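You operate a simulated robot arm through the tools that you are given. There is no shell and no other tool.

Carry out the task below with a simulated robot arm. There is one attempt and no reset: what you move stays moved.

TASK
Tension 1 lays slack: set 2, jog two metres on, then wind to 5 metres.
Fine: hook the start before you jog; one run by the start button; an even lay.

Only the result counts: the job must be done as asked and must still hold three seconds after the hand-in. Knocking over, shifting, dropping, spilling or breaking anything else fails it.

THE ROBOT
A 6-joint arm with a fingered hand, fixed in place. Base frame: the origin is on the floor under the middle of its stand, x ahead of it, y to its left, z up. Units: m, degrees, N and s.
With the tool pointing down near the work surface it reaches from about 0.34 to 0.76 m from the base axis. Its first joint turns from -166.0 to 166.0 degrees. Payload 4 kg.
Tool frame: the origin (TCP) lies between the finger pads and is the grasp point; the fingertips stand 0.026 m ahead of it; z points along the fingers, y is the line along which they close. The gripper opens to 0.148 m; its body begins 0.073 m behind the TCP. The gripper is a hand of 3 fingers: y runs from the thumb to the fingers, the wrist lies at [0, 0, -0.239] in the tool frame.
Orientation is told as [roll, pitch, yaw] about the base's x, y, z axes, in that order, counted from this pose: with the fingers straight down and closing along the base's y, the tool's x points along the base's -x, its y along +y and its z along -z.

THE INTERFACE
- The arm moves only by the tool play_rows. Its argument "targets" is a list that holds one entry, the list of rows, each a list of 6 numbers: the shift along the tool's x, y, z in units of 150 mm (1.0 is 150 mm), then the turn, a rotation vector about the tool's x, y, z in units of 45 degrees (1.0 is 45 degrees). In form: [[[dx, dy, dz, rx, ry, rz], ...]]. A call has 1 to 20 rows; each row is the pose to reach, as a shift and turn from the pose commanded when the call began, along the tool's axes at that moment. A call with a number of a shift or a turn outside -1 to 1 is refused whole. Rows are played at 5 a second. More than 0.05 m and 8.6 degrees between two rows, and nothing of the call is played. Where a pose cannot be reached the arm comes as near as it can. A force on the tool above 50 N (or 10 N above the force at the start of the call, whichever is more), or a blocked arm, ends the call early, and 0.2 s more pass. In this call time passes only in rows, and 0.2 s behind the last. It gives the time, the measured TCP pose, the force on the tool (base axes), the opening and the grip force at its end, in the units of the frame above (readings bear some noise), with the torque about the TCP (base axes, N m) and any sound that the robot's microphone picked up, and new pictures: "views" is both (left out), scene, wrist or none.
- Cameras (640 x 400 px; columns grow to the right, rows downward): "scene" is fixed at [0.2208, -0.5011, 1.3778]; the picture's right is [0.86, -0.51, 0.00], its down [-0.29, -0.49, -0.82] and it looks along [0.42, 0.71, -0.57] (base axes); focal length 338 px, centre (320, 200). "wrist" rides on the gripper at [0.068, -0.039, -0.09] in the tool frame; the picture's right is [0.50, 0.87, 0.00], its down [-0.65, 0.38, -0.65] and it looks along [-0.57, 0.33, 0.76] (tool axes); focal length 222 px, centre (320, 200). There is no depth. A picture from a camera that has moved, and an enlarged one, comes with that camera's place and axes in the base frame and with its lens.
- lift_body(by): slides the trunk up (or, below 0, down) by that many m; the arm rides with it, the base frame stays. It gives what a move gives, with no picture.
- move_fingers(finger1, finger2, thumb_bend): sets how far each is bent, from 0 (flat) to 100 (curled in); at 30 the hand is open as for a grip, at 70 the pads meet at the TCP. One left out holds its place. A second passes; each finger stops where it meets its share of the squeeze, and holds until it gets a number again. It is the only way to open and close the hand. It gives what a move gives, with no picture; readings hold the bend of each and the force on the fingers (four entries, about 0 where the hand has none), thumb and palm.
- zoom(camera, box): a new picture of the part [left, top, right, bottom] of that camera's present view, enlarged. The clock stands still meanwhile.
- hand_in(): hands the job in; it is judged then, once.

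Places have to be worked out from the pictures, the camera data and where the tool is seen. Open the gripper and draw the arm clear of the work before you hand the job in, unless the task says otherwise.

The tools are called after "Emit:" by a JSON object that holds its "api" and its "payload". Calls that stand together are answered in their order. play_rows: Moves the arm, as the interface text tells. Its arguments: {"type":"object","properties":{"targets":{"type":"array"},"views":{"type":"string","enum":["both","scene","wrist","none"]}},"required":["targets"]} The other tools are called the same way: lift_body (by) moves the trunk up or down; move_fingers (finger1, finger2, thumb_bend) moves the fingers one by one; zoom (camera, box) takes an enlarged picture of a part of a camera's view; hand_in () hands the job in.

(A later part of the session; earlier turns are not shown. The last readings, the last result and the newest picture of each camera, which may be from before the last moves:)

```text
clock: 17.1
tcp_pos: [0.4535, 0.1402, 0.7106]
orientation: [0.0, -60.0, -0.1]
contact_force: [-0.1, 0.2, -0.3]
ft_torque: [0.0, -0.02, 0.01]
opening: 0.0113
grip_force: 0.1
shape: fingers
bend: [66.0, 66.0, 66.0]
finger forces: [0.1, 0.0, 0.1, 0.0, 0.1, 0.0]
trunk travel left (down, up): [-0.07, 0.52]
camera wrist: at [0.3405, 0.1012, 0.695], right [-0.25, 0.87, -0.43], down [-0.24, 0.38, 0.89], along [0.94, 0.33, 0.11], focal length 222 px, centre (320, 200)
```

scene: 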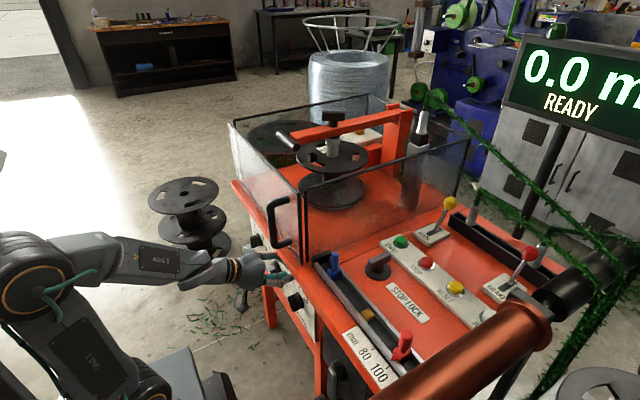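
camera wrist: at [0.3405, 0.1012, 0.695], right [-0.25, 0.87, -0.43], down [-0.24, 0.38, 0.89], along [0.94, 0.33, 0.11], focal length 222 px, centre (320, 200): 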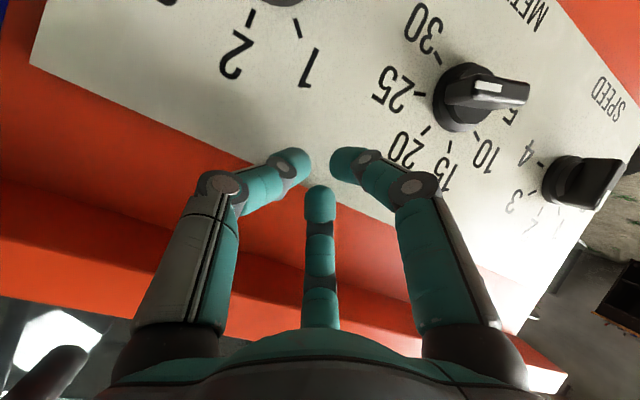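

The view confirms the hand is between the TENSION and METRES knobs and above them. I'll ease the tilt to 50° about the wrist, then lower the trunk the remaining 0.07 m.

Emit:
{"api": "play_rows", "payload": {"targets": [[[0.138, 0, -0.012, 0, 0.111, 0], [0.276, 0, -0.025, 0, 0.222, 0]]], "views": "none"}}

Emit:
{"api": "lift_body", "payload": {"by": -0.065}}

Emit:
{"api": "zoom", "payload": {"camera": "wrist", "box": [0, 0, 640, 400]}}

Emit:
{"api": "zoom", "payload": {"camera": "scene", "box": [140, 180, 340, 340]}}

```text
clock: 17.7
tcp_pos: [0.4306, 0.1398, 0.674]
orientation: [0.1, -49.8, -0.1]
contact_force: [-0.2, 0.0, 0.6]
ft_torque: [-0.01, 0.0, -0.02]
opening: 0.011
grip_force: 0.0
shape: fingers
bend: [66.0, 66.0, 66.0]
finger forces: [0.0, 0.0, 0.1, 0.0, 0.0, 0.0]
trunk travel left (down, up): [-0.07, 0.52]
```

```text
clock: 18.8
tcp_pos: [0.4304, 0.1401, 0.6104]
orientation: [0.0, -50.0, -0.1]
contact_force: [-0.2, -0.1, 0.0]
ft_torque: [-0.01, 0.0, -0.02]
opening: 0.0109
grip_force: 0.1
shape: fingers
bend: [66.0, 66.0, 66.0]
finger forces: [0.0, 0.0, 0.1, 0.1, 0.0, 0.0]
trunk travel left (down, up): [-0.005, 0.585]
```

```text
1.00 times, centred on (320, 200) of wrist (not enlarged: the box is as wide or as high as the picture)
camera zoom: at [0.3159, 0.1007, 0.615], right [-0.32, 0.87, -0.38], down [-0.08, 0.38, 0.92], along [0.94, 0.33, -0.05], focal length 222 px, centre (320, 200)
```

zoom: 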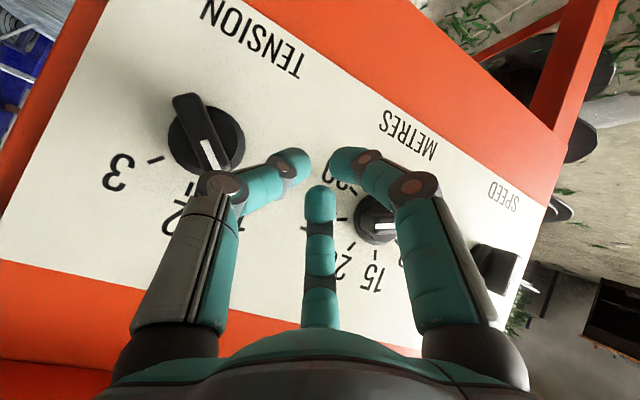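

```text
2.50 times, centred on (240, 260) of scene
camera zoom: at [0.2208, -0.5011, 1.3778], right [0.86, -0.51, 0.0], down [-0.29, -0.49, -0.82], along [0.42, 0.71, -0.57], focal length 844 px, centre (520, 50)
```

zoom: 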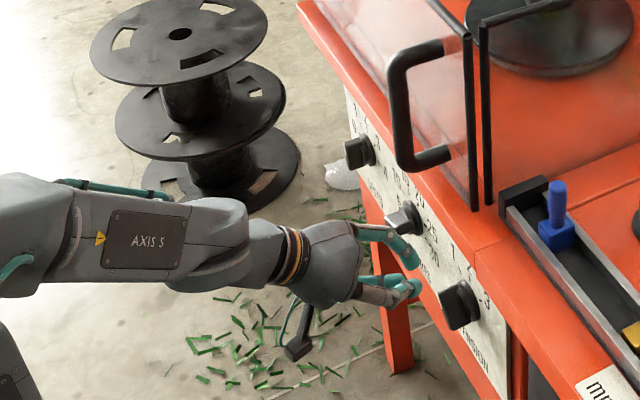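

TCP is now (0.430, 0.140, 0.610), with the tips about 10 mm short of the knob fronts. I'll curl the two fingers right in and straighten the thumb to use it as a single peg, then look.

Emit:
{"api": "move_fingers", "payload": {"finger1": 100, "finger2": 100}}

Emit:
{"api": "move_fingers", "payload": {"thumb_bend": 45}}

Emit:
{"api": "zoom", "payload": {"camera": "wrist", "box": [0, 0, 640, 400]}}

Emit:
{"api": "zoom", "payload": {"camera": "scene", "box": [200, 200, 328, 280]}}

```text
clock: 19.8
tcp_pos: [0.4298, 0.14, 0.6098]
orientation: [0.0, -49.9, -0.1]
contact_force: [0.1, 0.3, 0.6]
ft_torque: [0.05, -0.03, 0.01]
opening: 0.0013
grip_force: 0.1
shape: fingers
bend: [77.0, 77.0, 66.0]
finger forces: [0.0, 0.0, 0.0, 0.0, 0.1, 0.0]
trunk travel left (down, up): [-0.005, 0.585]
```

```text
clock: 20.8
tcp_pos: [0.4291, 0.1396, 0.6095]
orientation: [0.0, -50.0, -0.1]
contact_force: [0.1, -0.3, -0.3]
ft_torque: [0.02, -0.05, 0.01]
opening: 0.0364
grip_force: 0.0
shape: fingers
bend: [78.0, 78.0, 45.0]
finger forces: [0.0, 0.1, 0.0, 0.1, 0.0, 0.0]
trunk travel left (down, up): [-0.005, 0.585]
```

```text
1.00 times, centred on (320, 200) of wrist (not enlarged: the box is as wide or as high as the picture)
camera zoom: at [0.3159, 0.1007, 0.615], right [-0.32, 0.87, -0.38], down [-0.08, 0.38, 0.92], along [0.94, 0.33, -0.05], focal length 222 px, centre (320, 200)
```

zoom: 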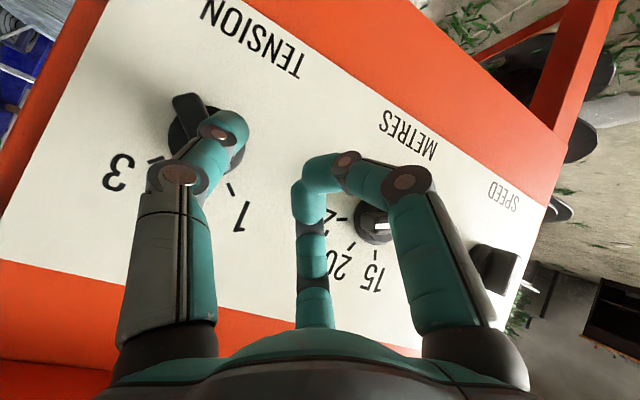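

```text
5.00 times, centred on (264, 240) of scene
camera zoom: at [0.2208, -0.5011, 1.3778], right [0.86, -0.51, 0.0], down [-0.29, -0.49, -0.82], along [0.42, 0.71, -0.57], focal length 1688 px, centre (600, 0)
```

zoom: 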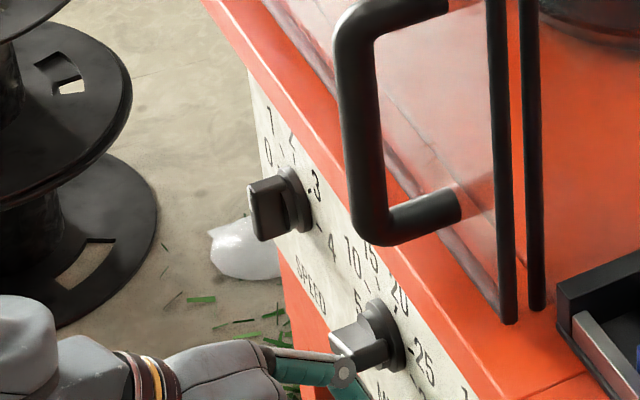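

At bend 45 the thumb's last phalanx is straight along the tool axis, about 0.06 m to the -y side. I'll bring it in left of the TENSION pointer end and check before pushing.

Emit:
{"api": "play_rows", "payload": {"targets": [[[-0.05, 0.117, -0.043, 0, 0, 0], [-0.102, 0.24, -0.086, 0, 0, 0], [-0.15, 0.24, -0.03, 0, 0, 0], [-0.196, 0.24, 0.0266, 0, 0, 0]]], "views": "both"}}

Emit:
{"api": "zoom", "payload": {"camera": "wrist", "box": [100, 60, 420, 260]}}

Emit:
{"api": "zoom", "payload": {"camera": "scene", "box": [230, 240, 326, 300]}}

```text
clock: 21.8
tcp_pos: [0.4517, 0.1769, 0.6309]
orientation: [0.0, -50.0, -0.1]
contact_force: [-0.4, 0.9, -0.2]
ft_torque: [-0.01, 0.02, -0.02]
opening: 0.0363
grip_force: 0.1
shape: fingers
bend: [78.0, 78.0, 45.0]
finger forces: [0.0, 0.1, 0.0, 0.0, 0.1, 0.0]
trunk travel left (down, up): [-0.005, 0.585]
camera wrist: at [0.3376, 0.1364, 0.6369], right [-0.32, 0.87, -0.38], down [-0.08, 0.38, 0.92], along [0.94, 0.33, -0.05], focal length 222 px, centre (320, 200)
```

scene: 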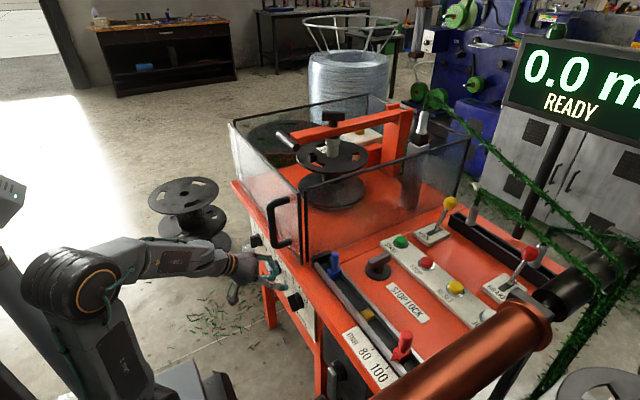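
wrist: 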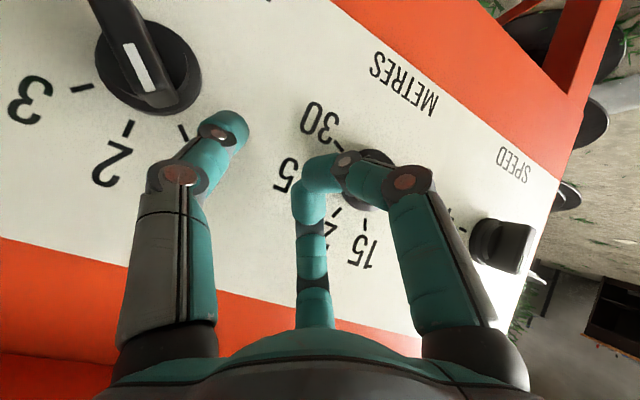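

```text
2.00 times, centred on (260, 160) of wrist
camera zoom: at [0.3376, 0.1364, 0.6369], right [-0.32, 0.87, -0.38], down [-0.08, 0.38, 0.92], along [0.94, 0.33, -0.05], focal length 444 px, centre (440, 280)
```

zoom: 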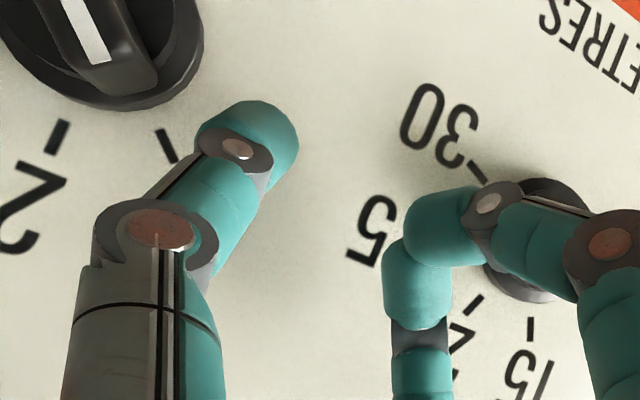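

```text
6.67 times, centred on (278, 270) of scene
camera zoom: at [0.2208, -0.5011, 1.3778], right [0.86, -0.51, 0.0], down [-0.29, -0.49, -0.82], along [0.42, 0.71, -0.57], focal length 2251 px, centre (600, -267)
```

zoom: 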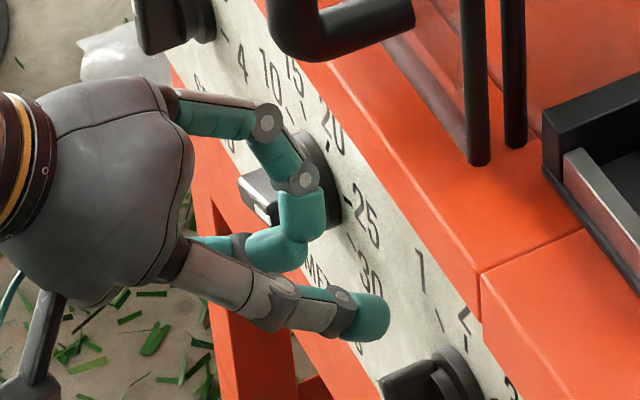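

No contact yet: the thumb sits left of the TENSION pointer end, level with it. I'll push toward -y in small steps to turn the pointer from 1 toward 2.

Emit:
{"api": "play_rows", "payload": {"targets": [[[0, -0.04, 0, 0, 0, 0], [0, -0.08, 0, 0, 0, 0], [0, -0.11, 0, 0, 0, 0], [0, -0.14, 0, 0, 0, 0]]], "views": "wrist"}}

Emit:
{"api": "zoom", "payload": {"camera": "wrist", "box": [100, 0, 420, 200]}}

```text
clock: 22.8
tcp_pos: [0.4513, 0.1555, 0.6308]
orientation: [0.0, -50.1, 0.0]
contact_force: [0.1, 0.7, -0.6]
ft_torque: [0.0, 0.0, 0.01]
opening: 0.0363
grip_force: 0.1
shape: fingers
bend: [78.0, 79.0, 45.0]
finger forces: [0.1, 0.0, 0.0, 0.1, 0.0, 0.0]
trunk travel left (down, up): [-0.005, 0.585]
camera wrist: at [0.3378, 0.116, 0.6358], right [-0.32, 0.87, -0.38], down [-0.08, 0.38, 0.92], along [0.94, 0.33, -0.05], focal length 222 px, centre (320, 200)
```

wrist: 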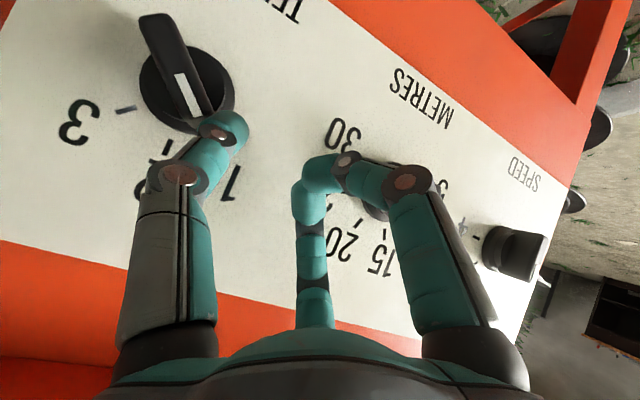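

```text
2.00 times, centred on (260, 100) of wrist
camera zoom: at [0.3378, 0.116, 0.6358], right [-0.32, 0.87, -0.38], down [-0.08, 0.38, 0.92], along [0.94, 0.33, -0.05], focal length 444 px, centre (440, 400)
```

zoom: 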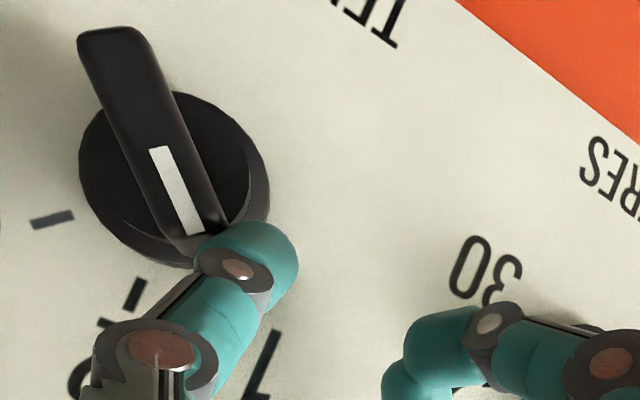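

The thumb is just meeting the pointer's end and the pointer is still at 45°. I'll continue pushing in small steps.

Emit:
{"api": "play_rows", "payload": {"targets": [[[0, -0.02, 0, 0, 0, 0], [0, -0.04, 0, 0, 0, 0], [0, -0.06, 0, 0, 0, 0]]], "views": "wrist"}}

Emit:
{"api": "zoom", "payload": {"camera": "wrist", "box": [100, 0, 420, 200]}}

```text
clock: 23.6
tcp_pos: [0.4525, 0.1452, 0.63]
orientation: [0.0, -49.9, 0.1]
contact_force: [-1.0, 6.0, 2.4]
ft_torque: [0.0, 0.01, 0.07]
opening: 0.03
grip_force: 2.7
shape: fingers
bend: [78.0, 79.0, 48.0]
finger forces: [0.0, 0.0, 0.1, 0.1, 5.4, 0.0]
trunk travel left (down, up): [-0.005, 0.585]
camera wrist: at [0.3381, 0.1067, 0.6353], right [-0.32, 0.87, -0.38], down [-0.08, 0.38, 0.92], along [0.94, 0.33, -0.05], focal length 222 px, centre (320, 200)
```

wrist: 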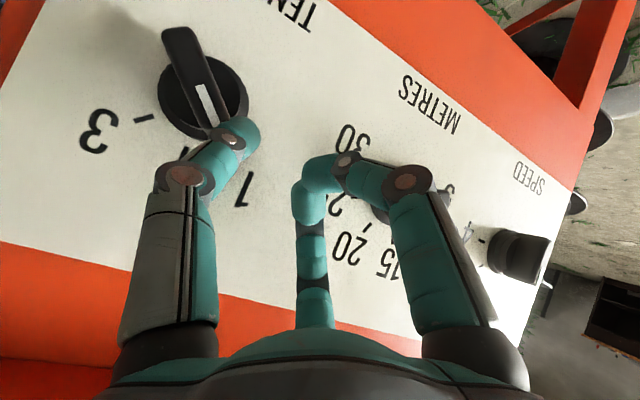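

```text
2.00 times, centred on (260, 100) of wrist
camera zoom: at [0.3381, 0.1067, 0.6353], right [-0.32, 0.87, -0.38], down [-0.08, 0.38, 0.92], along [0.94, 0.33, -0.05], focal length 444 px, centre (440, 400)
```

zoom: 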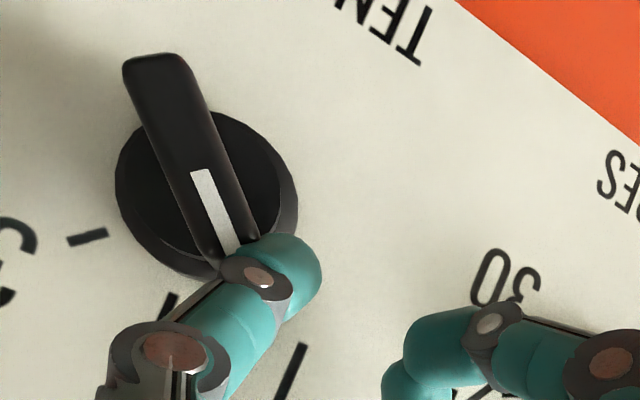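

The thumb yields (bend 45→48 at about 6 N) and the knob barely moved. I'll back off slightly and close all three fingers so they brace each other, then push with the closed tip.

Emit:
{"api": "play_rows", "payload": {"targets": [[[0, 0.05, 0, 0, 0, 0], [0, 0.1, 0, 0, 0, 0]]], "views": "none"}}

Emit:
{"api": "move_fingers", "payload": {"finger1": 72, "finger2": 72, "thumb_bend": 72}}

Emit:
{"api": "zoom", "payload": {"camera": "wrist", "box": [100, 0, 420, 200]}}

Emit:
{"api": "zoom", "payload": {"camera": "scene", "box": [230, 240, 326, 300]}}

```text
clock: 24.1
tcp_pos: [0.452, 0.1601, 0.6299]
orientation: [-0.1, -50.0, -0.2]
contact_force: [0.0, -0.1, 0.1]
ft_torque: [0.03, -0.02, 0.04]
opening: 0.0363
grip_force: 0.1
shape: fingers
bend: [78.0, 79.0, 45.0]
finger forces: [0.0, 0.1, 0.1, 0.0, 0.0, 0.0]
trunk travel left (down, up): [-0.005, 0.585]
```

```text
clock: 25.1
tcp_pos: [0.4522, 0.1612, 0.6299]
orientation: [0.0, -49.9, -0.1]
contact_force: [0.1, -0.7, 0.1]
ft_torque: [0.02, 0.01, -0.03]
opening: 0.0
grip_force: 0.1
shape: fingers
bend: [71.0, 71.0, 70.0]
finger forces: [0.0, 0.1, 0.0, 0.0, 0.1, 0.0]
trunk travel left (down, up): [-0.005, 0.585]
```

```text
2.00 times, centred on (260, 100) of wrist
camera zoom: at [0.3382, 0.1215, 0.635], right [-0.32, 0.87, -0.38], down [-0.08, 0.38, 0.92], along [0.94, 0.33, -0.05], focal length 444 px, centre (440, 400)
```

zoom: 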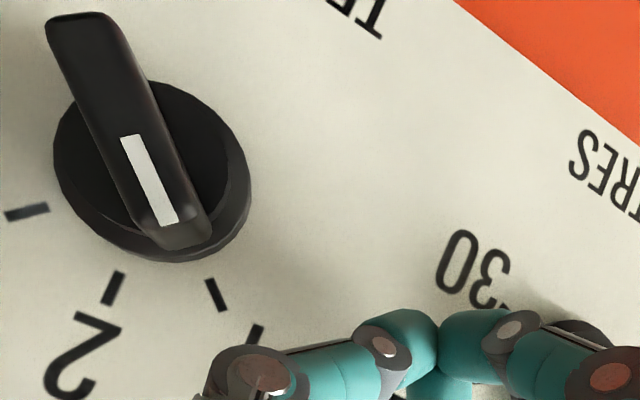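

```text
6.67 times, centred on (278, 270) of scene
camera zoom: at [0.2208, -0.5011, 1.3778], right [0.86, -0.51, 0.0], down [-0.29, -0.49, -0.82], along [0.42, 0.71, -0.57], focal length 2251 px, centre (600, -267)
```

zoom: 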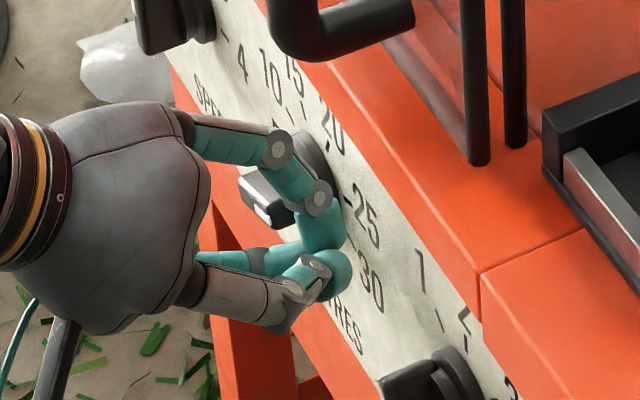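

The closed tip is braced, and TENSION still reads 1. I'll move in just left of the pointer, then push right.

Emit:
{"api": "play_rows", "payload": {"targets": [[[-0.013, -0.12, 0.015, 0, 0, 0], [-0.0257, -0.24, 0.0306, 0, 0, 0], [-0.0257, -0.27, 0.0306, 0, 0, 0], [-0.0257, -0.3, 0.0306, 0, 0, 0]]], "views": "wrist"}}

Emit:
{"api": "zoom", "payload": {"camera": "wrist", "box": [160, 40, 480, 240]}}

```text
clock: 26.1
tcp_pos: [0.4579, 0.1162, 0.6284]
orientation: [0.0, -50.0, 0.0]
contact_force: [-0.6, 0.1, 0.4]
ft_torque: [0.01, -0.01, -0.01]
opening: 0.0002
grip_force: 0.0
shape: fingers
bend: [71.0, 71.0, 70.0]
finger forces: [0.0, 0.0, 0.0, 0.1, 0.0, 0.1]
trunk travel left (down, up): [-0.005, 0.585]
camera wrist: at [0.3443, 0.0772, 0.6344], right [-0.32, 0.87, -0.38], down [-0.08, 0.38, 0.92], along [0.94, 0.33, -0.05], focal length 222 px, centre (320, 200)
```

wrist: 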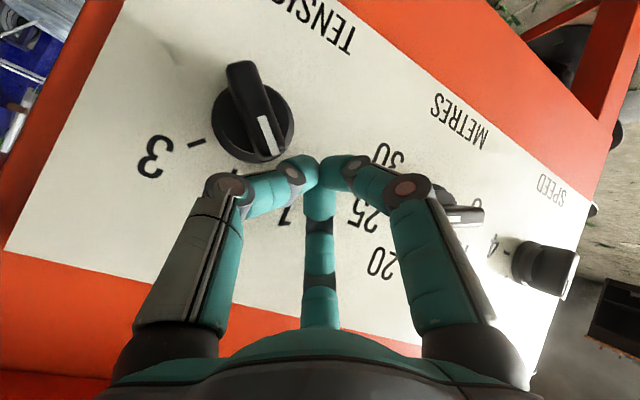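

```text
2.00 times, centred on (320, 140) of wrist
camera zoom: at [0.3443, 0.0772, 0.6344], right [-0.32, 0.87, -0.38], down [-0.08, 0.38, 0.92], along [0.94, 0.33, -0.05], focal length 444 px, centre (320, 320)
```

zoom: 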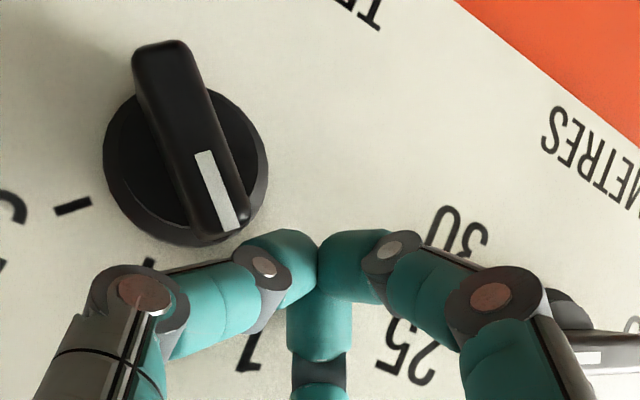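

The thumb would ride only on the very end of the bar at this height. I'll lower about 12 mm for better overlap and then push right in small steps.

Emit:
{"api": "play_rows", "payload": {"targets": [[[0.0613, 0, 0.0514, 0, 0, 0], [0.0613, -0.03, 0.0514, 0, 0, 0], [0.0613, -0.06, 0.0514, 0, 0, 0], [0.0613, -0.09, 0.0514, 0, 0, 0]]], "views": "wrist"}}

Emit:
{"api": "zoom", "payload": {"camera": "wrist", "box": [160, 40, 480, 240]}}

```text
clock: 27.1
tcp_pos: [0.4576, 0.1039, 0.6184]
orientation: [0.0, -50.2, 0.1]
contact_force: [-4.4, 22.0, 18.7]
ft_torque: [-0.25, 0.02, -0.05]
opening: 0.0001
grip_force: 13.8
shape: fingers
bend: [71.0, 71.0, 74.0]
finger forces: [0.0, 0.1, 0.1, 0.1, 27.6, 0.0]
trunk travel left (down, up): [-0.005, 0.585]
camera wrist: at [0.3437, 0.0652, 0.6235], right [-0.32, 0.87, -0.38], down [-0.08, 0.38, 0.92], along [0.94, 0.33, -0.05], focal length 222 px, centre (320, 200)
```

wrist: 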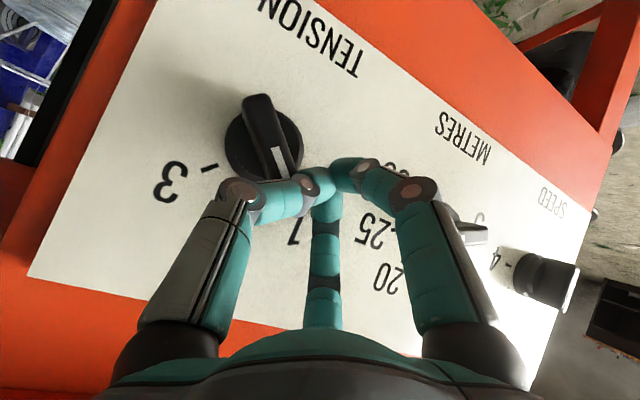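

```text
2.00 times, centred on (320, 140) of wrist
camera zoom: at [0.3437, 0.0652, 0.6235], right [-0.32, 0.87, -0.38], down [-0.08, 0.38, 0.92], along [0.94, 0.33, -0.05], focal length 444 px, centre (320, 320)
```

zoom: 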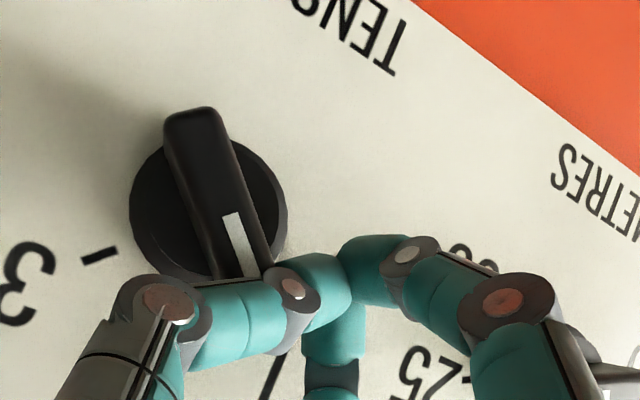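

The force reads (y +22, z +19 N): the thumb is pressing on the bar's end face, so it gives no turning moment. I'll go over the top to the knob's right side and push the lower end of the bar leftward instead.

Emit:
{"api": "play_rows", "payload": {"targets": [[[0, 0.06, 0, 0, 0, 0], [-0.1, 0.06, -0.085, 0, 0, 0], [-0.214, 0.06, -0.18, 0, 0, 0], [-0.214, -0.15, -0.18, 0, 0, 0], [-0.214, -0.37, -0.18, 0, 0, 0], [-0.214, -0.58, -0.18, 0, 0, 0]]], "views": "both"}}

Emit:
{"api": "zoom", "payload": {"camera": "wrist", "box": [220, 20, 540, 220]}}

```text
clock: 28.6
tcp_pos: [0.4589, 0.0153, 0.6595]
orientation: [0.0, -50.0, -0.1]
contact_force: [1.5, -0.5, -0.7]
ft_torque: [0.01, -0.03, 0.0]
opening: 0.0001
grip_force: 0.1
shape: fingers
bend: [71.0, 71.0, 72.0]
finger forces: [0.0, 0.0, 0.0, 0.1, 0.1, 0.0]
trunk travel left (down, up): [-0.005, 0.585]
camera wrist: at [0.3454, -0.0242, 0.6654], right [-0.32, 0.87, -0.38], down [-0.08, 0.38, 0.92], along [0.94, 0.33, -0.05], focal length 222 px, centre (320, 200)
```

scene: 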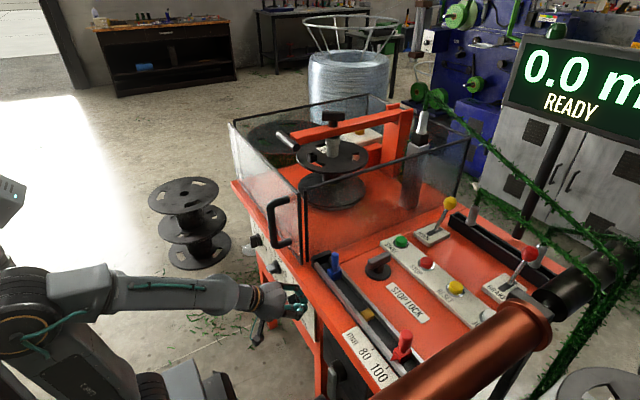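
wrist: 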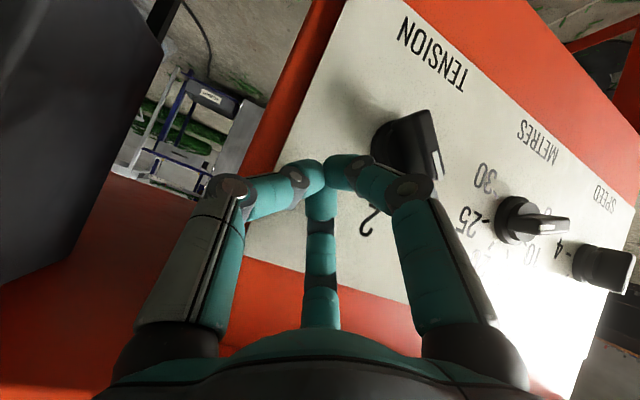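

```text
2.00 times, centred on (380, 120) of wrist
camera zoom: at [0.3454, -0.0242, 0.6654], right [-0.32, 0.87, -0.38], down [-0.08, 0.38, 0.92], along [0.94, 0.33, -0.05], focal length 444 px, centre (200, 360)
```

zoom: 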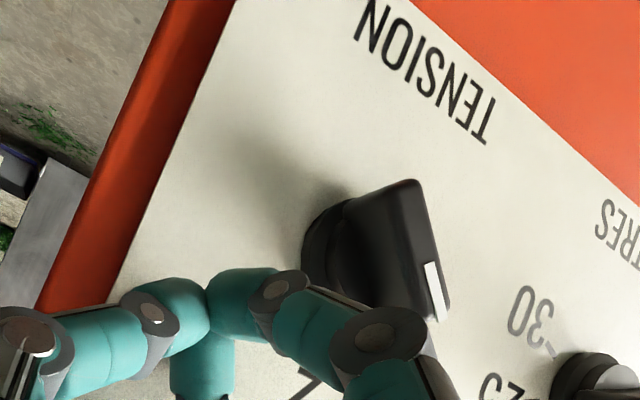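

Clear of the knob and right of it now. I'll lower the closed tip beside the bar's lower-right end.

Emit:
{"api": "play_rows", "payload": {"targets": [[[0.1, 0, 0.08, 0, 0, 0], [0.19, 0, 0.16, 0, 0, 0], [0.281, 0, 0.236, 0, 0, 0]]], "views": "wrist"}}

Emit:
{"api": "zoom", "payload": {"camera": "wrist", "box": [220, 20, 540, 220]}}

```text
clock: 29.4
tcp_pos: [0.4581, 0.0071, 0.6206]
orientation: [-1.4, -49.8, -0.2]
contact_force: [1.3, 0.3, 0.0]
ft_torque: [0.0, 0.02, 0.0]
opening: 0.0
grip_force: 0.0
shape: fingers
bend: [71.0, 71.0, 72.0]
finger forces: [0.0, 0.1, 0.0, 0.1, 0.1, 0.1]
out of reach, approached as far as the arm can: row 1, 2, 3
trunk travel left (down, up): [-0.005, 0.585]
camera wrist: at [0.3437, -0.0289, 0.6261], right [-0.3, 0.87, -0.39], down [-0.07, 0.39, 0.92], along [0.95, 0.31, -0.06], focal length 222 px, centre (320, 200)
```

wrist: 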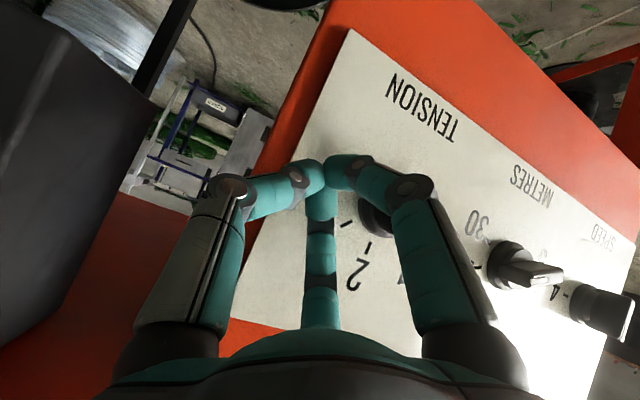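

```text
2.00 times, centred on (380, 120) of wrist
camera zoom: at [0.3437, -0.0289, 0.6261], right [-0.3, 0.87, -0.39], down [-0.07, 0.39, 0.92], along [0.95, 0.31, -0.06], focal length 444 px, centre (200, 360)
```

zoom: 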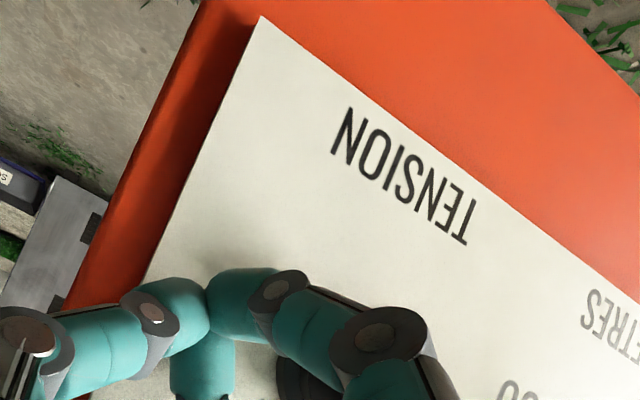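

Tilted 50° is at the edge of reach here, so I'll steepen the hand to 40° while dropping the tip beside the lower end of the bar.

Emit:
{"api": "play_rows", "payload": {"targets": [[[0.05, 0.0, 0.035, 0, 0.111, 0], [0.08, 0.02, 0.055, 0, 0.222, 0], [0.111, 0.04, 0.0755, 0, 0.222, 0]]], "views": "wrist"}}

Emit:
{"api": "zoom", "payload": {"camera": "wrist", "box": [220, 20, 540, 220]}}

Emit:
{"api": "zoom", "payload": {"camera": "scene", "box": [240, 260, 336, 320]}}

```text
clock: 30.1
tcp_pos: [0.4618, -0.0006, 0.614]
orientation: [-2.6, -45.7, -0.2]
contact_force: [0.2, -0.6, -0.3]
ft_torque: [0.0, -0.04, -0.01]
opening: 0.0002
grip_force: 0.1
shape: fingers
bend: [71.0, 71.0, 72.0]
finger forces: [0.1, 0.2, 0.0, 0.0, 0.0, 0.0]
out of reach, approached as far as the arm can: row 1, 2, 3
trunk travel left (down, up): [-0.005, 0.585]
camera wrist: at [0.3474, -0.0357, 0.6287], right [-0.32, 0.87, -0.38], down [0.0, 0.41, 0.91], along [0.95, 0.29, -0.13], focal length 222 px, centre (320, 200)
```

wrist: 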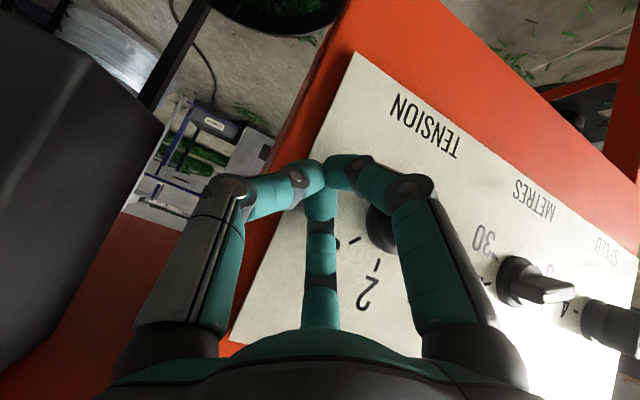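

```text
2.00 times, centred on (380, 120) of wrist
camera zoom: at [0.3474, -0.0357, 0.6287], right [-0.32, 0.87, -0.38], down [0.0, 0.41, 0.91], along [0.95, 0.29, -0.13], focal length 444 px, centre (200, 360)
```

zoom: 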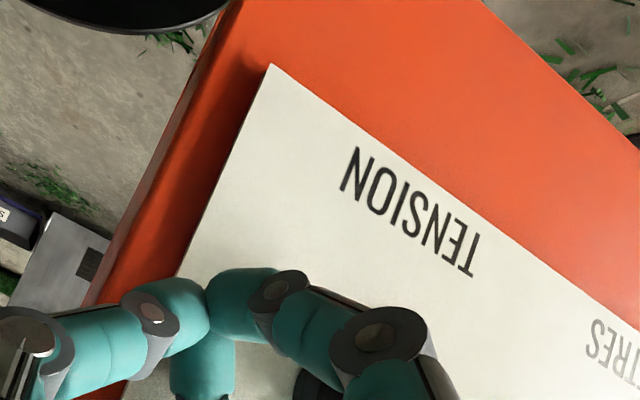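

```text
6.67 times, centred on (288, 290) of scene
camera zoom: at [0.2208, -0.5011, 1.3778], right [0.86, -0.51, 0.0], down [-0.29, -0.49, -0.82], along [0.42, 0.71, -0.57], focal length 2251 px, centre (533, -400)
```

zoom: 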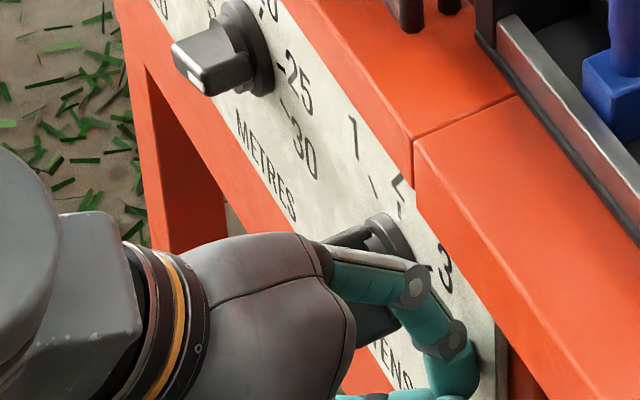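

The arm is at its limit pointing straight ahead here. I'll back off and yaw the hand 45° to the left, so the wrist sits at -y and the tip pokes left and down onto the bar's lower end.

Emit:
{"api": "play_rows", "payload": {"targets": [[[-0.008, -0.07, -0.107, 0, 0, 0], [-0.016, -0.14, -0.213, -0.119, 0, -0.116], [-0.023, -0.2, -0.32, -0.239, 0, -0.233], [-0.023, -0.2, -0.32, -0.358, 0, -0.349], [-0.023, -0.2, -0.32, -0.477, 0, -0.465], [-0.023, -0.2, -0.32, -0.597, 0, -0.582], [-0.023, -0.2, -0.32, -0.716, 0, -0.698]]], "views": "both"}}

```text
clock: 31.8
tcp_pos: [0.442, 0.0848, 0.7034]
orientation: [-2.7, -41.8, 42.3]
contact_force: [0.5, 0.1, 0.3]
ft_torque: [0.02, 0.01, -0.01]
opening: 0.0
grip_force: 0.0
shape: fingers
bend: [71.0, 71.0, 72.0]
finger forces: [0.0, 0.1, 0.1, 0.0, 0.0, 0.0]
out of reach, approached as far as the arm can: row 2, 3, 4, 5, 6, 7
trunk travel left (down, up): [-0.005, 0.585]
camera wrist: at [0.3809, -0.0161, 0.725], right [-0.84, 0.41, -0.36], down [-0.23, 0.35, 0.91], along [0.5, 0.85, -0.2], focal length 222 px, centre (320, 200)
```

scene: 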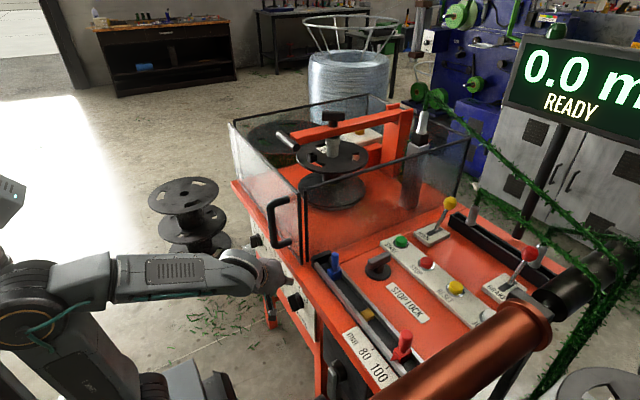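
wrist: 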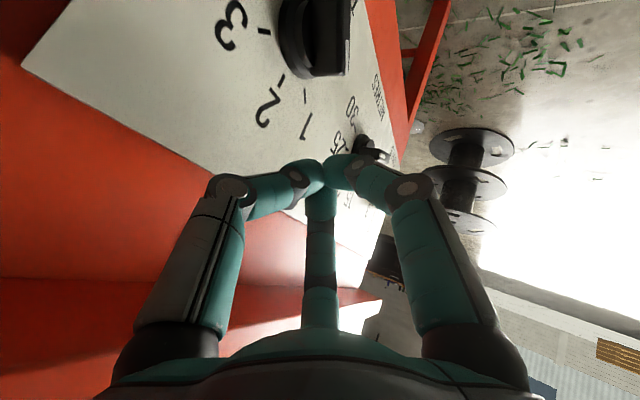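

Yawing left is out of reach too, so the left (+y) side of the knob is the reachable side. I'll swing the hand back and yaw it the other way, working from the gap between TENSION and METRES.

Emit:
{"api": "play_rows", "payload": {"targets": [[[-0.008, 0.065, 0.048, 0.119, 0, 0.132], [-0.016, 0.13, 0.096, 0.237, 0, 0.265], [-0.023, 0.195, 0.143, 0.356, 0, 0.397], [-0.03, 0.26, 0.191, 0.474, 0, 0.53], [-0.038, 0.325, 0.239, 0.593, 0, 0.662]]], "views": "wrist"}}

```text
clock: 33.0
tcp_pos: [0.4296, 0.1404, 0.6784]
orientation: [-2.1, -43.1, 1.8]
contact_force: [0.6, 0.7, 0.6]
ft_torque: [0.04, -0.01, 0.01]
opening: 0.0
grip_force: 0.0
shape: fingers
bend: [71.0, 71.0, 72.0]
finger forces: [0.0, 0.0, 0.0, 0.0, 0.0, 0.1]
trunk travel left (down, up): [-0.005, 0.585]
camera wrist: at [0.3185, 0.1019, 0.699], right [-0.37, 0.85, -0.36], down [0.03, 0.4, 0.91], along [0.93, 0.33, -0.17], focal length 222 px, centre (320, 200)
```

wrist: 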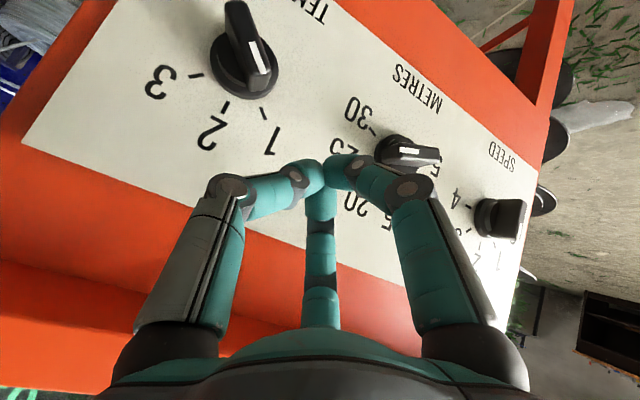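

The hand is back in good reach. I'll turn it so the tool points right-forward-down with one finger's middle section standing nearly vertical, to act as a rod pushing the TENSION pointer rightward.

Emit:
{"api": "play_rows", "payload": {"targets": [[[0, 0, 0, 0.058, -0.024, 0.154], [0, 0, 0, 0.117, -0.049, 0.308], [0, 0, 0, 0.175, -0.073, 0.462], [0, 0, 0, 0.234, -0.098, 0.615], [0, 0, 0, 0.292, -0.122, 0.769]]], "views": "none"}}

Emit:
{"api": "play_rows", "payload": {"targets": [[[0, 0, 0, 0.058, -0.024, 0.154], [0, 0, 0, 0.117, -0.049, 0.308], [0, 0, 0, 0.175, -0.073, 0.462], [0, 0, 0, 0.234, -0.098, 0.615], [0, 0, 0, 0.292, -0.122, 0.769]]], "views": "both"}}

```text
clock: 34.1
tcp_pos: [0.4293, 0.1413, 0.6796]
orientation: [18.9, -43.5, -46.9]
contact_force: [-0.2, 0.3, 0.1]
ft_torque: [-0.02, -0.02, -0.02]
opening: 0.0
grip_force: 0.0
shape: fingers
bend: [71.0, 71.0, 72.0]
finger forces: [0.0, 0.0, 0.0, 0.0, 0.0, 0.0]
trunk travel left (down, up): [-0.005, 0.585]
```

```text
clock: 35.4
tcp_pos: [0.4298, 0.1416, 0.6802]
orientation: [32.6, -32.7, -90.0]
contact_force: [0.0, -0.1, 0.0]
ft_torque: [-0.02, 0.01, -0.02]
opening: 0.0
grip_force: 0.1
shape: fingers
bend: [71.0, 71.0, 72.0]
finger forces: [0.1, 0.1, 0.1, 0.1, 0.1, 0.0]
trunk travel left (down, up): [-0.005, 0.585]
camera wrist: at [0.3473, 0.2282, 0.689], right [0.73, 0.68, 0.12], down [-0.03, -0.14, 0.99], along [0.69, -0.72, -0.08], focal length 222 px, centre (320, 200)
```

scene: 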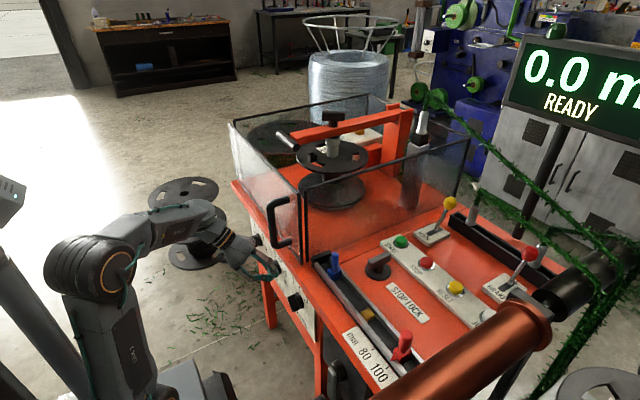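
wrist: 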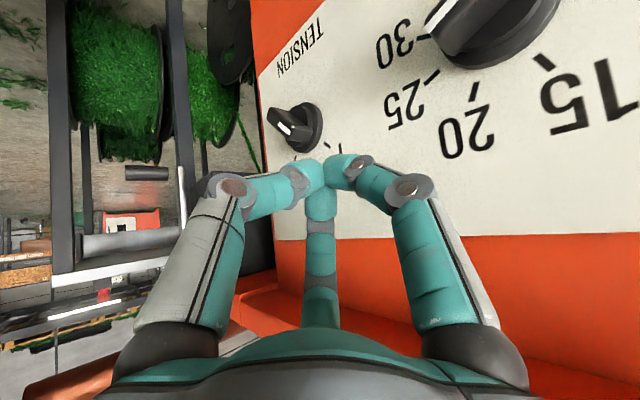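

The camera now looks along the panel with TENSION at left, and the fingers point at the gap. I'll lower into the gap, staying clear of the METRES pointer.

Emit:
{"api": "play_rows", "payload": {"targets": [[[0.069, -0.119, 0.249, 0, 0, 0], [0.126, -0.146, 0.353, 0, 0, 0], [0.183, -0.173, 0.457, 0, 0, 0], [0.18, -0.14, 0.48, 0, 0, 0], [0.178, -0.109, 0.503, 0, 0, 0]]], "views": "wrist"}}

Emit:
{"api": "zoom", "payload": {"camera": "wrist", "box": [160, 60, 480, 260]}}

```text
clock: 36.5
tcp_pos: [0.4574, 0.1268, 0.6038]
orientation: [32.7, -32.8, -89.8]
contact_force: [0.1, -0.7, 1.0]
ft_torque: [0.03, -0.01, -0.03]
opening: 0.0
grip_force: 0.0
shape: fingers
bend: [71.0, 71.0, 72.0]
finger forces: [0.0, 0.1, 0.0, 0.1, 0.1, 0.0]
trunk travel left (down, up): [-0.005, 0.585]
camera wrist: at [0.3743, 0.2113, 0.6129], right [0.73, 0.68, 0.12], down [-0.03, -0.14, 0.99], along [0.69, -0.72, -0.08], focal length 222 px, centre (320, 200)
```

wrist: 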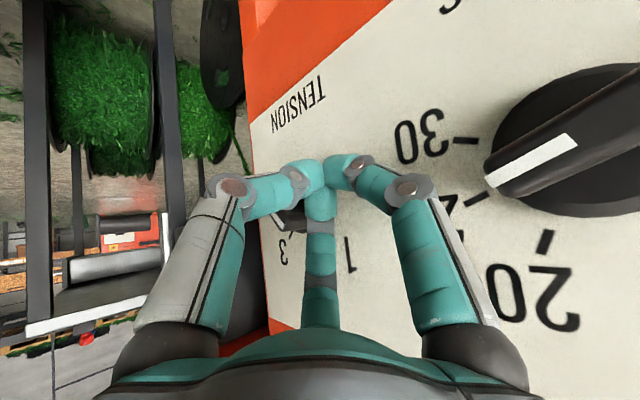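

```text
2.00 times, centred on (320, 160) of wrist
camera zoom: at [0.3743, 0.2113, 0.6129], right [0.73, 0.68, 0.12], down [-0.03, -0.14, 0.99], along [0.69, -0.72, -0.08], focal length 444 px, centre (320, 280)
```

zoom: 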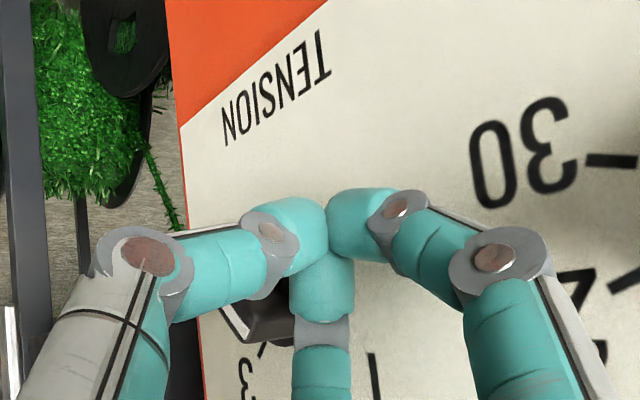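

No contact yet. I'll push toward -y in 4 mm steps and watch the force.

Emit:
{"api": "play_rows", "payload": {"targets": [[[-0.0224, -0.0079, 0.0121, 0, 0, 0], [-0.0448, -0.0157, 0.0242, 0, 0, 0], [-0.0672, -0.0236, 0.0364, 0, 0, 0], [-0.0896, -0.0315, 0.0485, 0, 0, 0]]], "views": "wrist"}}

Emit:
{"api": "zoom", "payload": {"camera": "wrist", "box": [160, 60, 480, 260]}}

Emit:
{"api": "zoom", "payload": {"camera": "scene", "box": [240, 260, 336, 320]}}

```text
clock: 37.5
tcp_pos: [0.4571, 0.11, 0.6053]
orientation: [32.6, -32.8, -89.6]
contact_force: [-0.6, 9.0, 3.4]
ft_torque: [-0.14, -0.04, 0.1]
opening: 0.0001
grip_force: 7.0
shape: fingers
bend: [68.0, 71.0, 72.0]
finger forces: [0.1, 13.3, 0.0, 0.0, 0.0, 0.1]
trunk travel left (down, up): [-0.005, 0.585]
camera wrist: at [0.3742, 0.1957, 0.6133], right [0.72, 0.68, 0.12], down [-0.03, -0.14, 0.99], along [0.69, -0.72, -0.08], focal length 222 px, centre (320, 200)
```

wrist: 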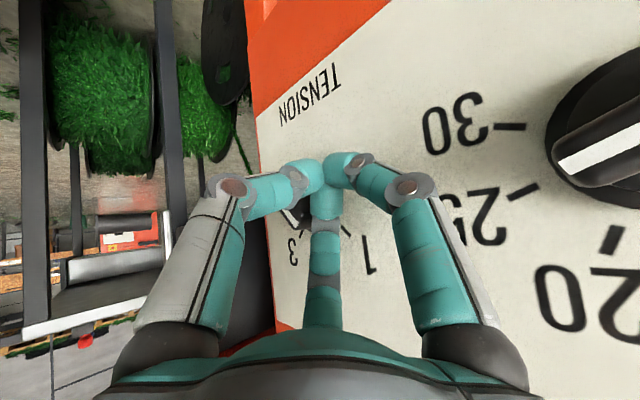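

```text
2.00 times, centred on (320, 160) of wrist
camera zoom: at [0.3742, 0.1957, 0.6133], right [0.72, 0.68, 0.12], down [-0.03, -0.14, 0.99], along [0.69, -0.72, -0.08], focal length 444 px, centre (320, 280)
```

zoom: 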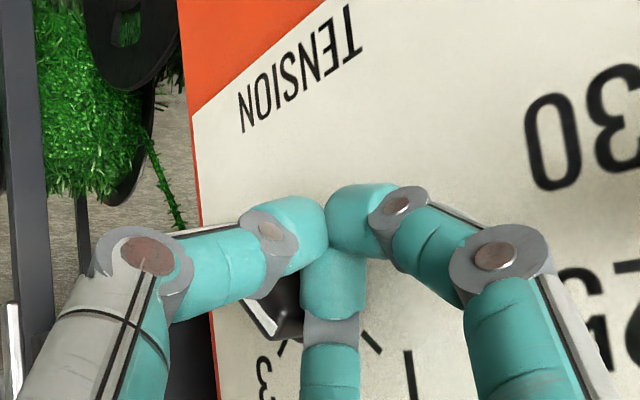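

```text
6.67 times, centred on (288, 290) of scene
camera zoom: at [0.2208, -0.5011, 1.3778], right [0.86, -0.51, 0.0], down [-0.29, -0.49, -0.82], along [0.42, 0.71, -0.57], focal length 2251 px, centre (533, -400)
```

zoom: 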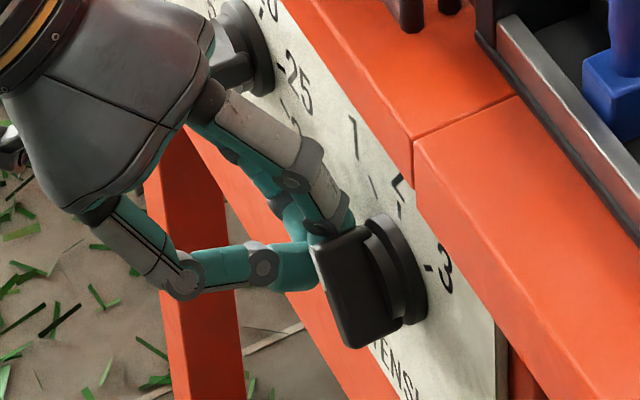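

Force is building (9 N in y) and one finger shows 13 N. I'll push a little further and look for rotation.

Emit:
{"api": "play_rows", "payload": {"targets": [[[-0.0224, -0.0079, 0.0121, 0, 0, 0], [-0.0448, -0.0157, 0.0242, 0, 0, 0]]], "views": "none"}}

Emit:
{"api": "zoom", "payload": {"camera": "scene", "box": [240, 260, 336, 320]}}

Emit:
{"api": "zoom", "payload": {"camera": "wrist", "box": [220, 120, 420, 245]}}

```text
clock: 38.1
tcp_pos: [0.457, 0.1012, 0.6045]
orientation: [32.5, -32.8, -89.7]
contact_force: [-1.5, 14.7, 8.0]
ft_torque: [-0.2, -0.13, 0.22]
opening: 0.0
grip_force: 10.7
shape: fingers
bend: [67.0, 73.0, 71.0]
finger forces: [0.0, 21.7, 0.0, 0.1, 0.0, 0.0]
trunk travel left (down, up): [-0.005, 0.585]
```

```text
6.67 times, centred on (288, 290) of scene
camera zoom: at [0.2208, -0.5011, 1.3778], right [0.86, -0.51, 0.0], down [-0.29, -0.49, -0.82], along [0.42, 0.71, -0.57], focal length 2251 px, centre (533, -400)
```

zoom: 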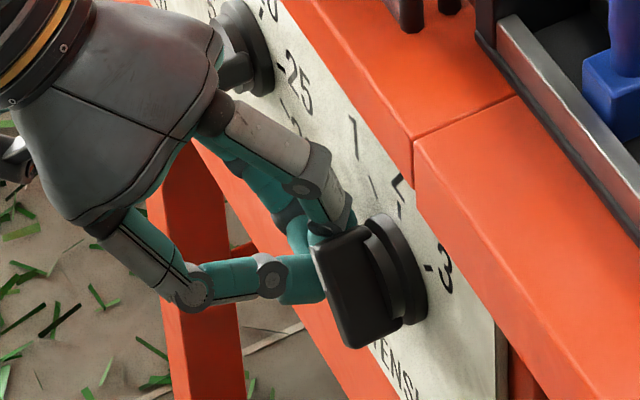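

```text
3.20 times, centred on (320, 182) of wrist
camera zoom: at [0.3747, 0.188, 0.6133], right [0.72, 0.68, 0.12], down [-0.03, -0.14, 0.99], along [0.69, -0.72, -0.08], focal length 711 px, centre (320, 256)
```

zoom: 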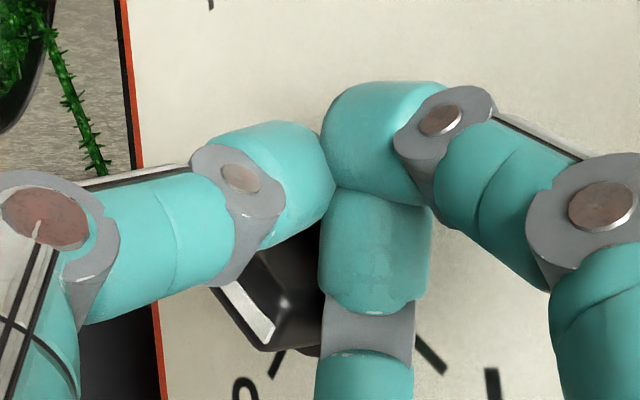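

The push is self-locking: a purely sideways push on the bar's corner at 45° jams by friction. I'll keep the contact and instead move along the turning direction, up and right together.

Emit:
{"api": "play_rows", "payload": {"targets": [[[-0.0144, 0.0121, -0.0189, 0, 0, 0], [-0.042, 0.0153, -0.0239, 0, 0, 0], [-0.0752, 0.0165, -0.0259, 0, 0, 0], [-0.1104, 0.0128, -0.0202, 0, 0, 0]]], "views": "none"}}

Emit:
{"api": "zoom", "payload": {"camera": "scene", "box": [240, 260, 336, 320]}}

Emit:
{"api": "zoom", "payload": {"camera": "wrist", "box": [220, 120, 420, 245]}}

```text
clock: 39.1
tcp_pos: [0.4568, 0.0929, 0.6159]
orientation: [32.5, -32.8, -89.4]
contact_force: [-5.8, 37.1, -5.2]
ft_torque: [0.7, 0.15, 0.32]
opening: 0.0
grip_force: 21.8
shape: fingers
bend: [68.0, 72.0, 74.0]
finger forces: [0.1, 0.1, 0.0, 0.1, 43.5, 0.1]
trunk travel left (down, up): [-0.005, 0.585]
```

```text
6.67 times, centred on (288, 290) of scene
camera zoom: at [0.2208, -0.5011, 1.3778], right [0.86, -0.51, 0.0], down [-0.29, -0.49, -0.82], along [0.42, 0.71, -0.57], focal length 2251 px, centre (533, -400)
```

zoom: 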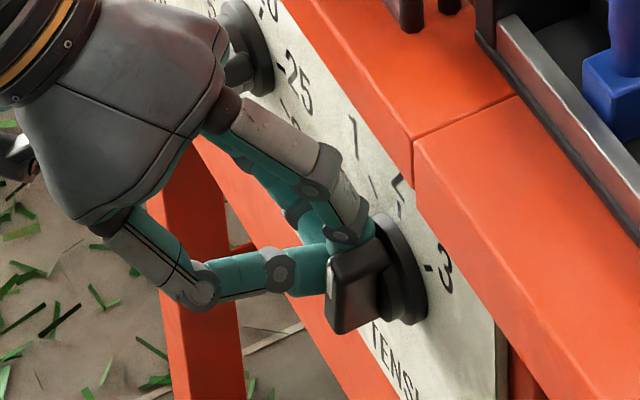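

```text
3.20 times, centred on (320, 182) of wrist
camera zoom: at [0.3737, 0.1777, 0.625], right [0.72, 0.68, 0.12], down [-0.03, -0.14, 0.99], along [0.69, -0.72, -0.08], focal length 711 px, centre (320, 256)
```

zoom: 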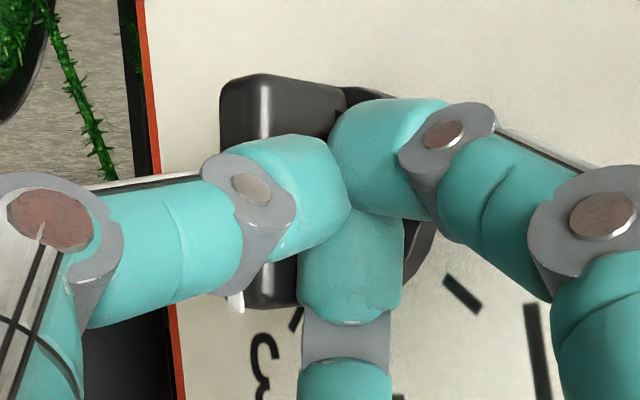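

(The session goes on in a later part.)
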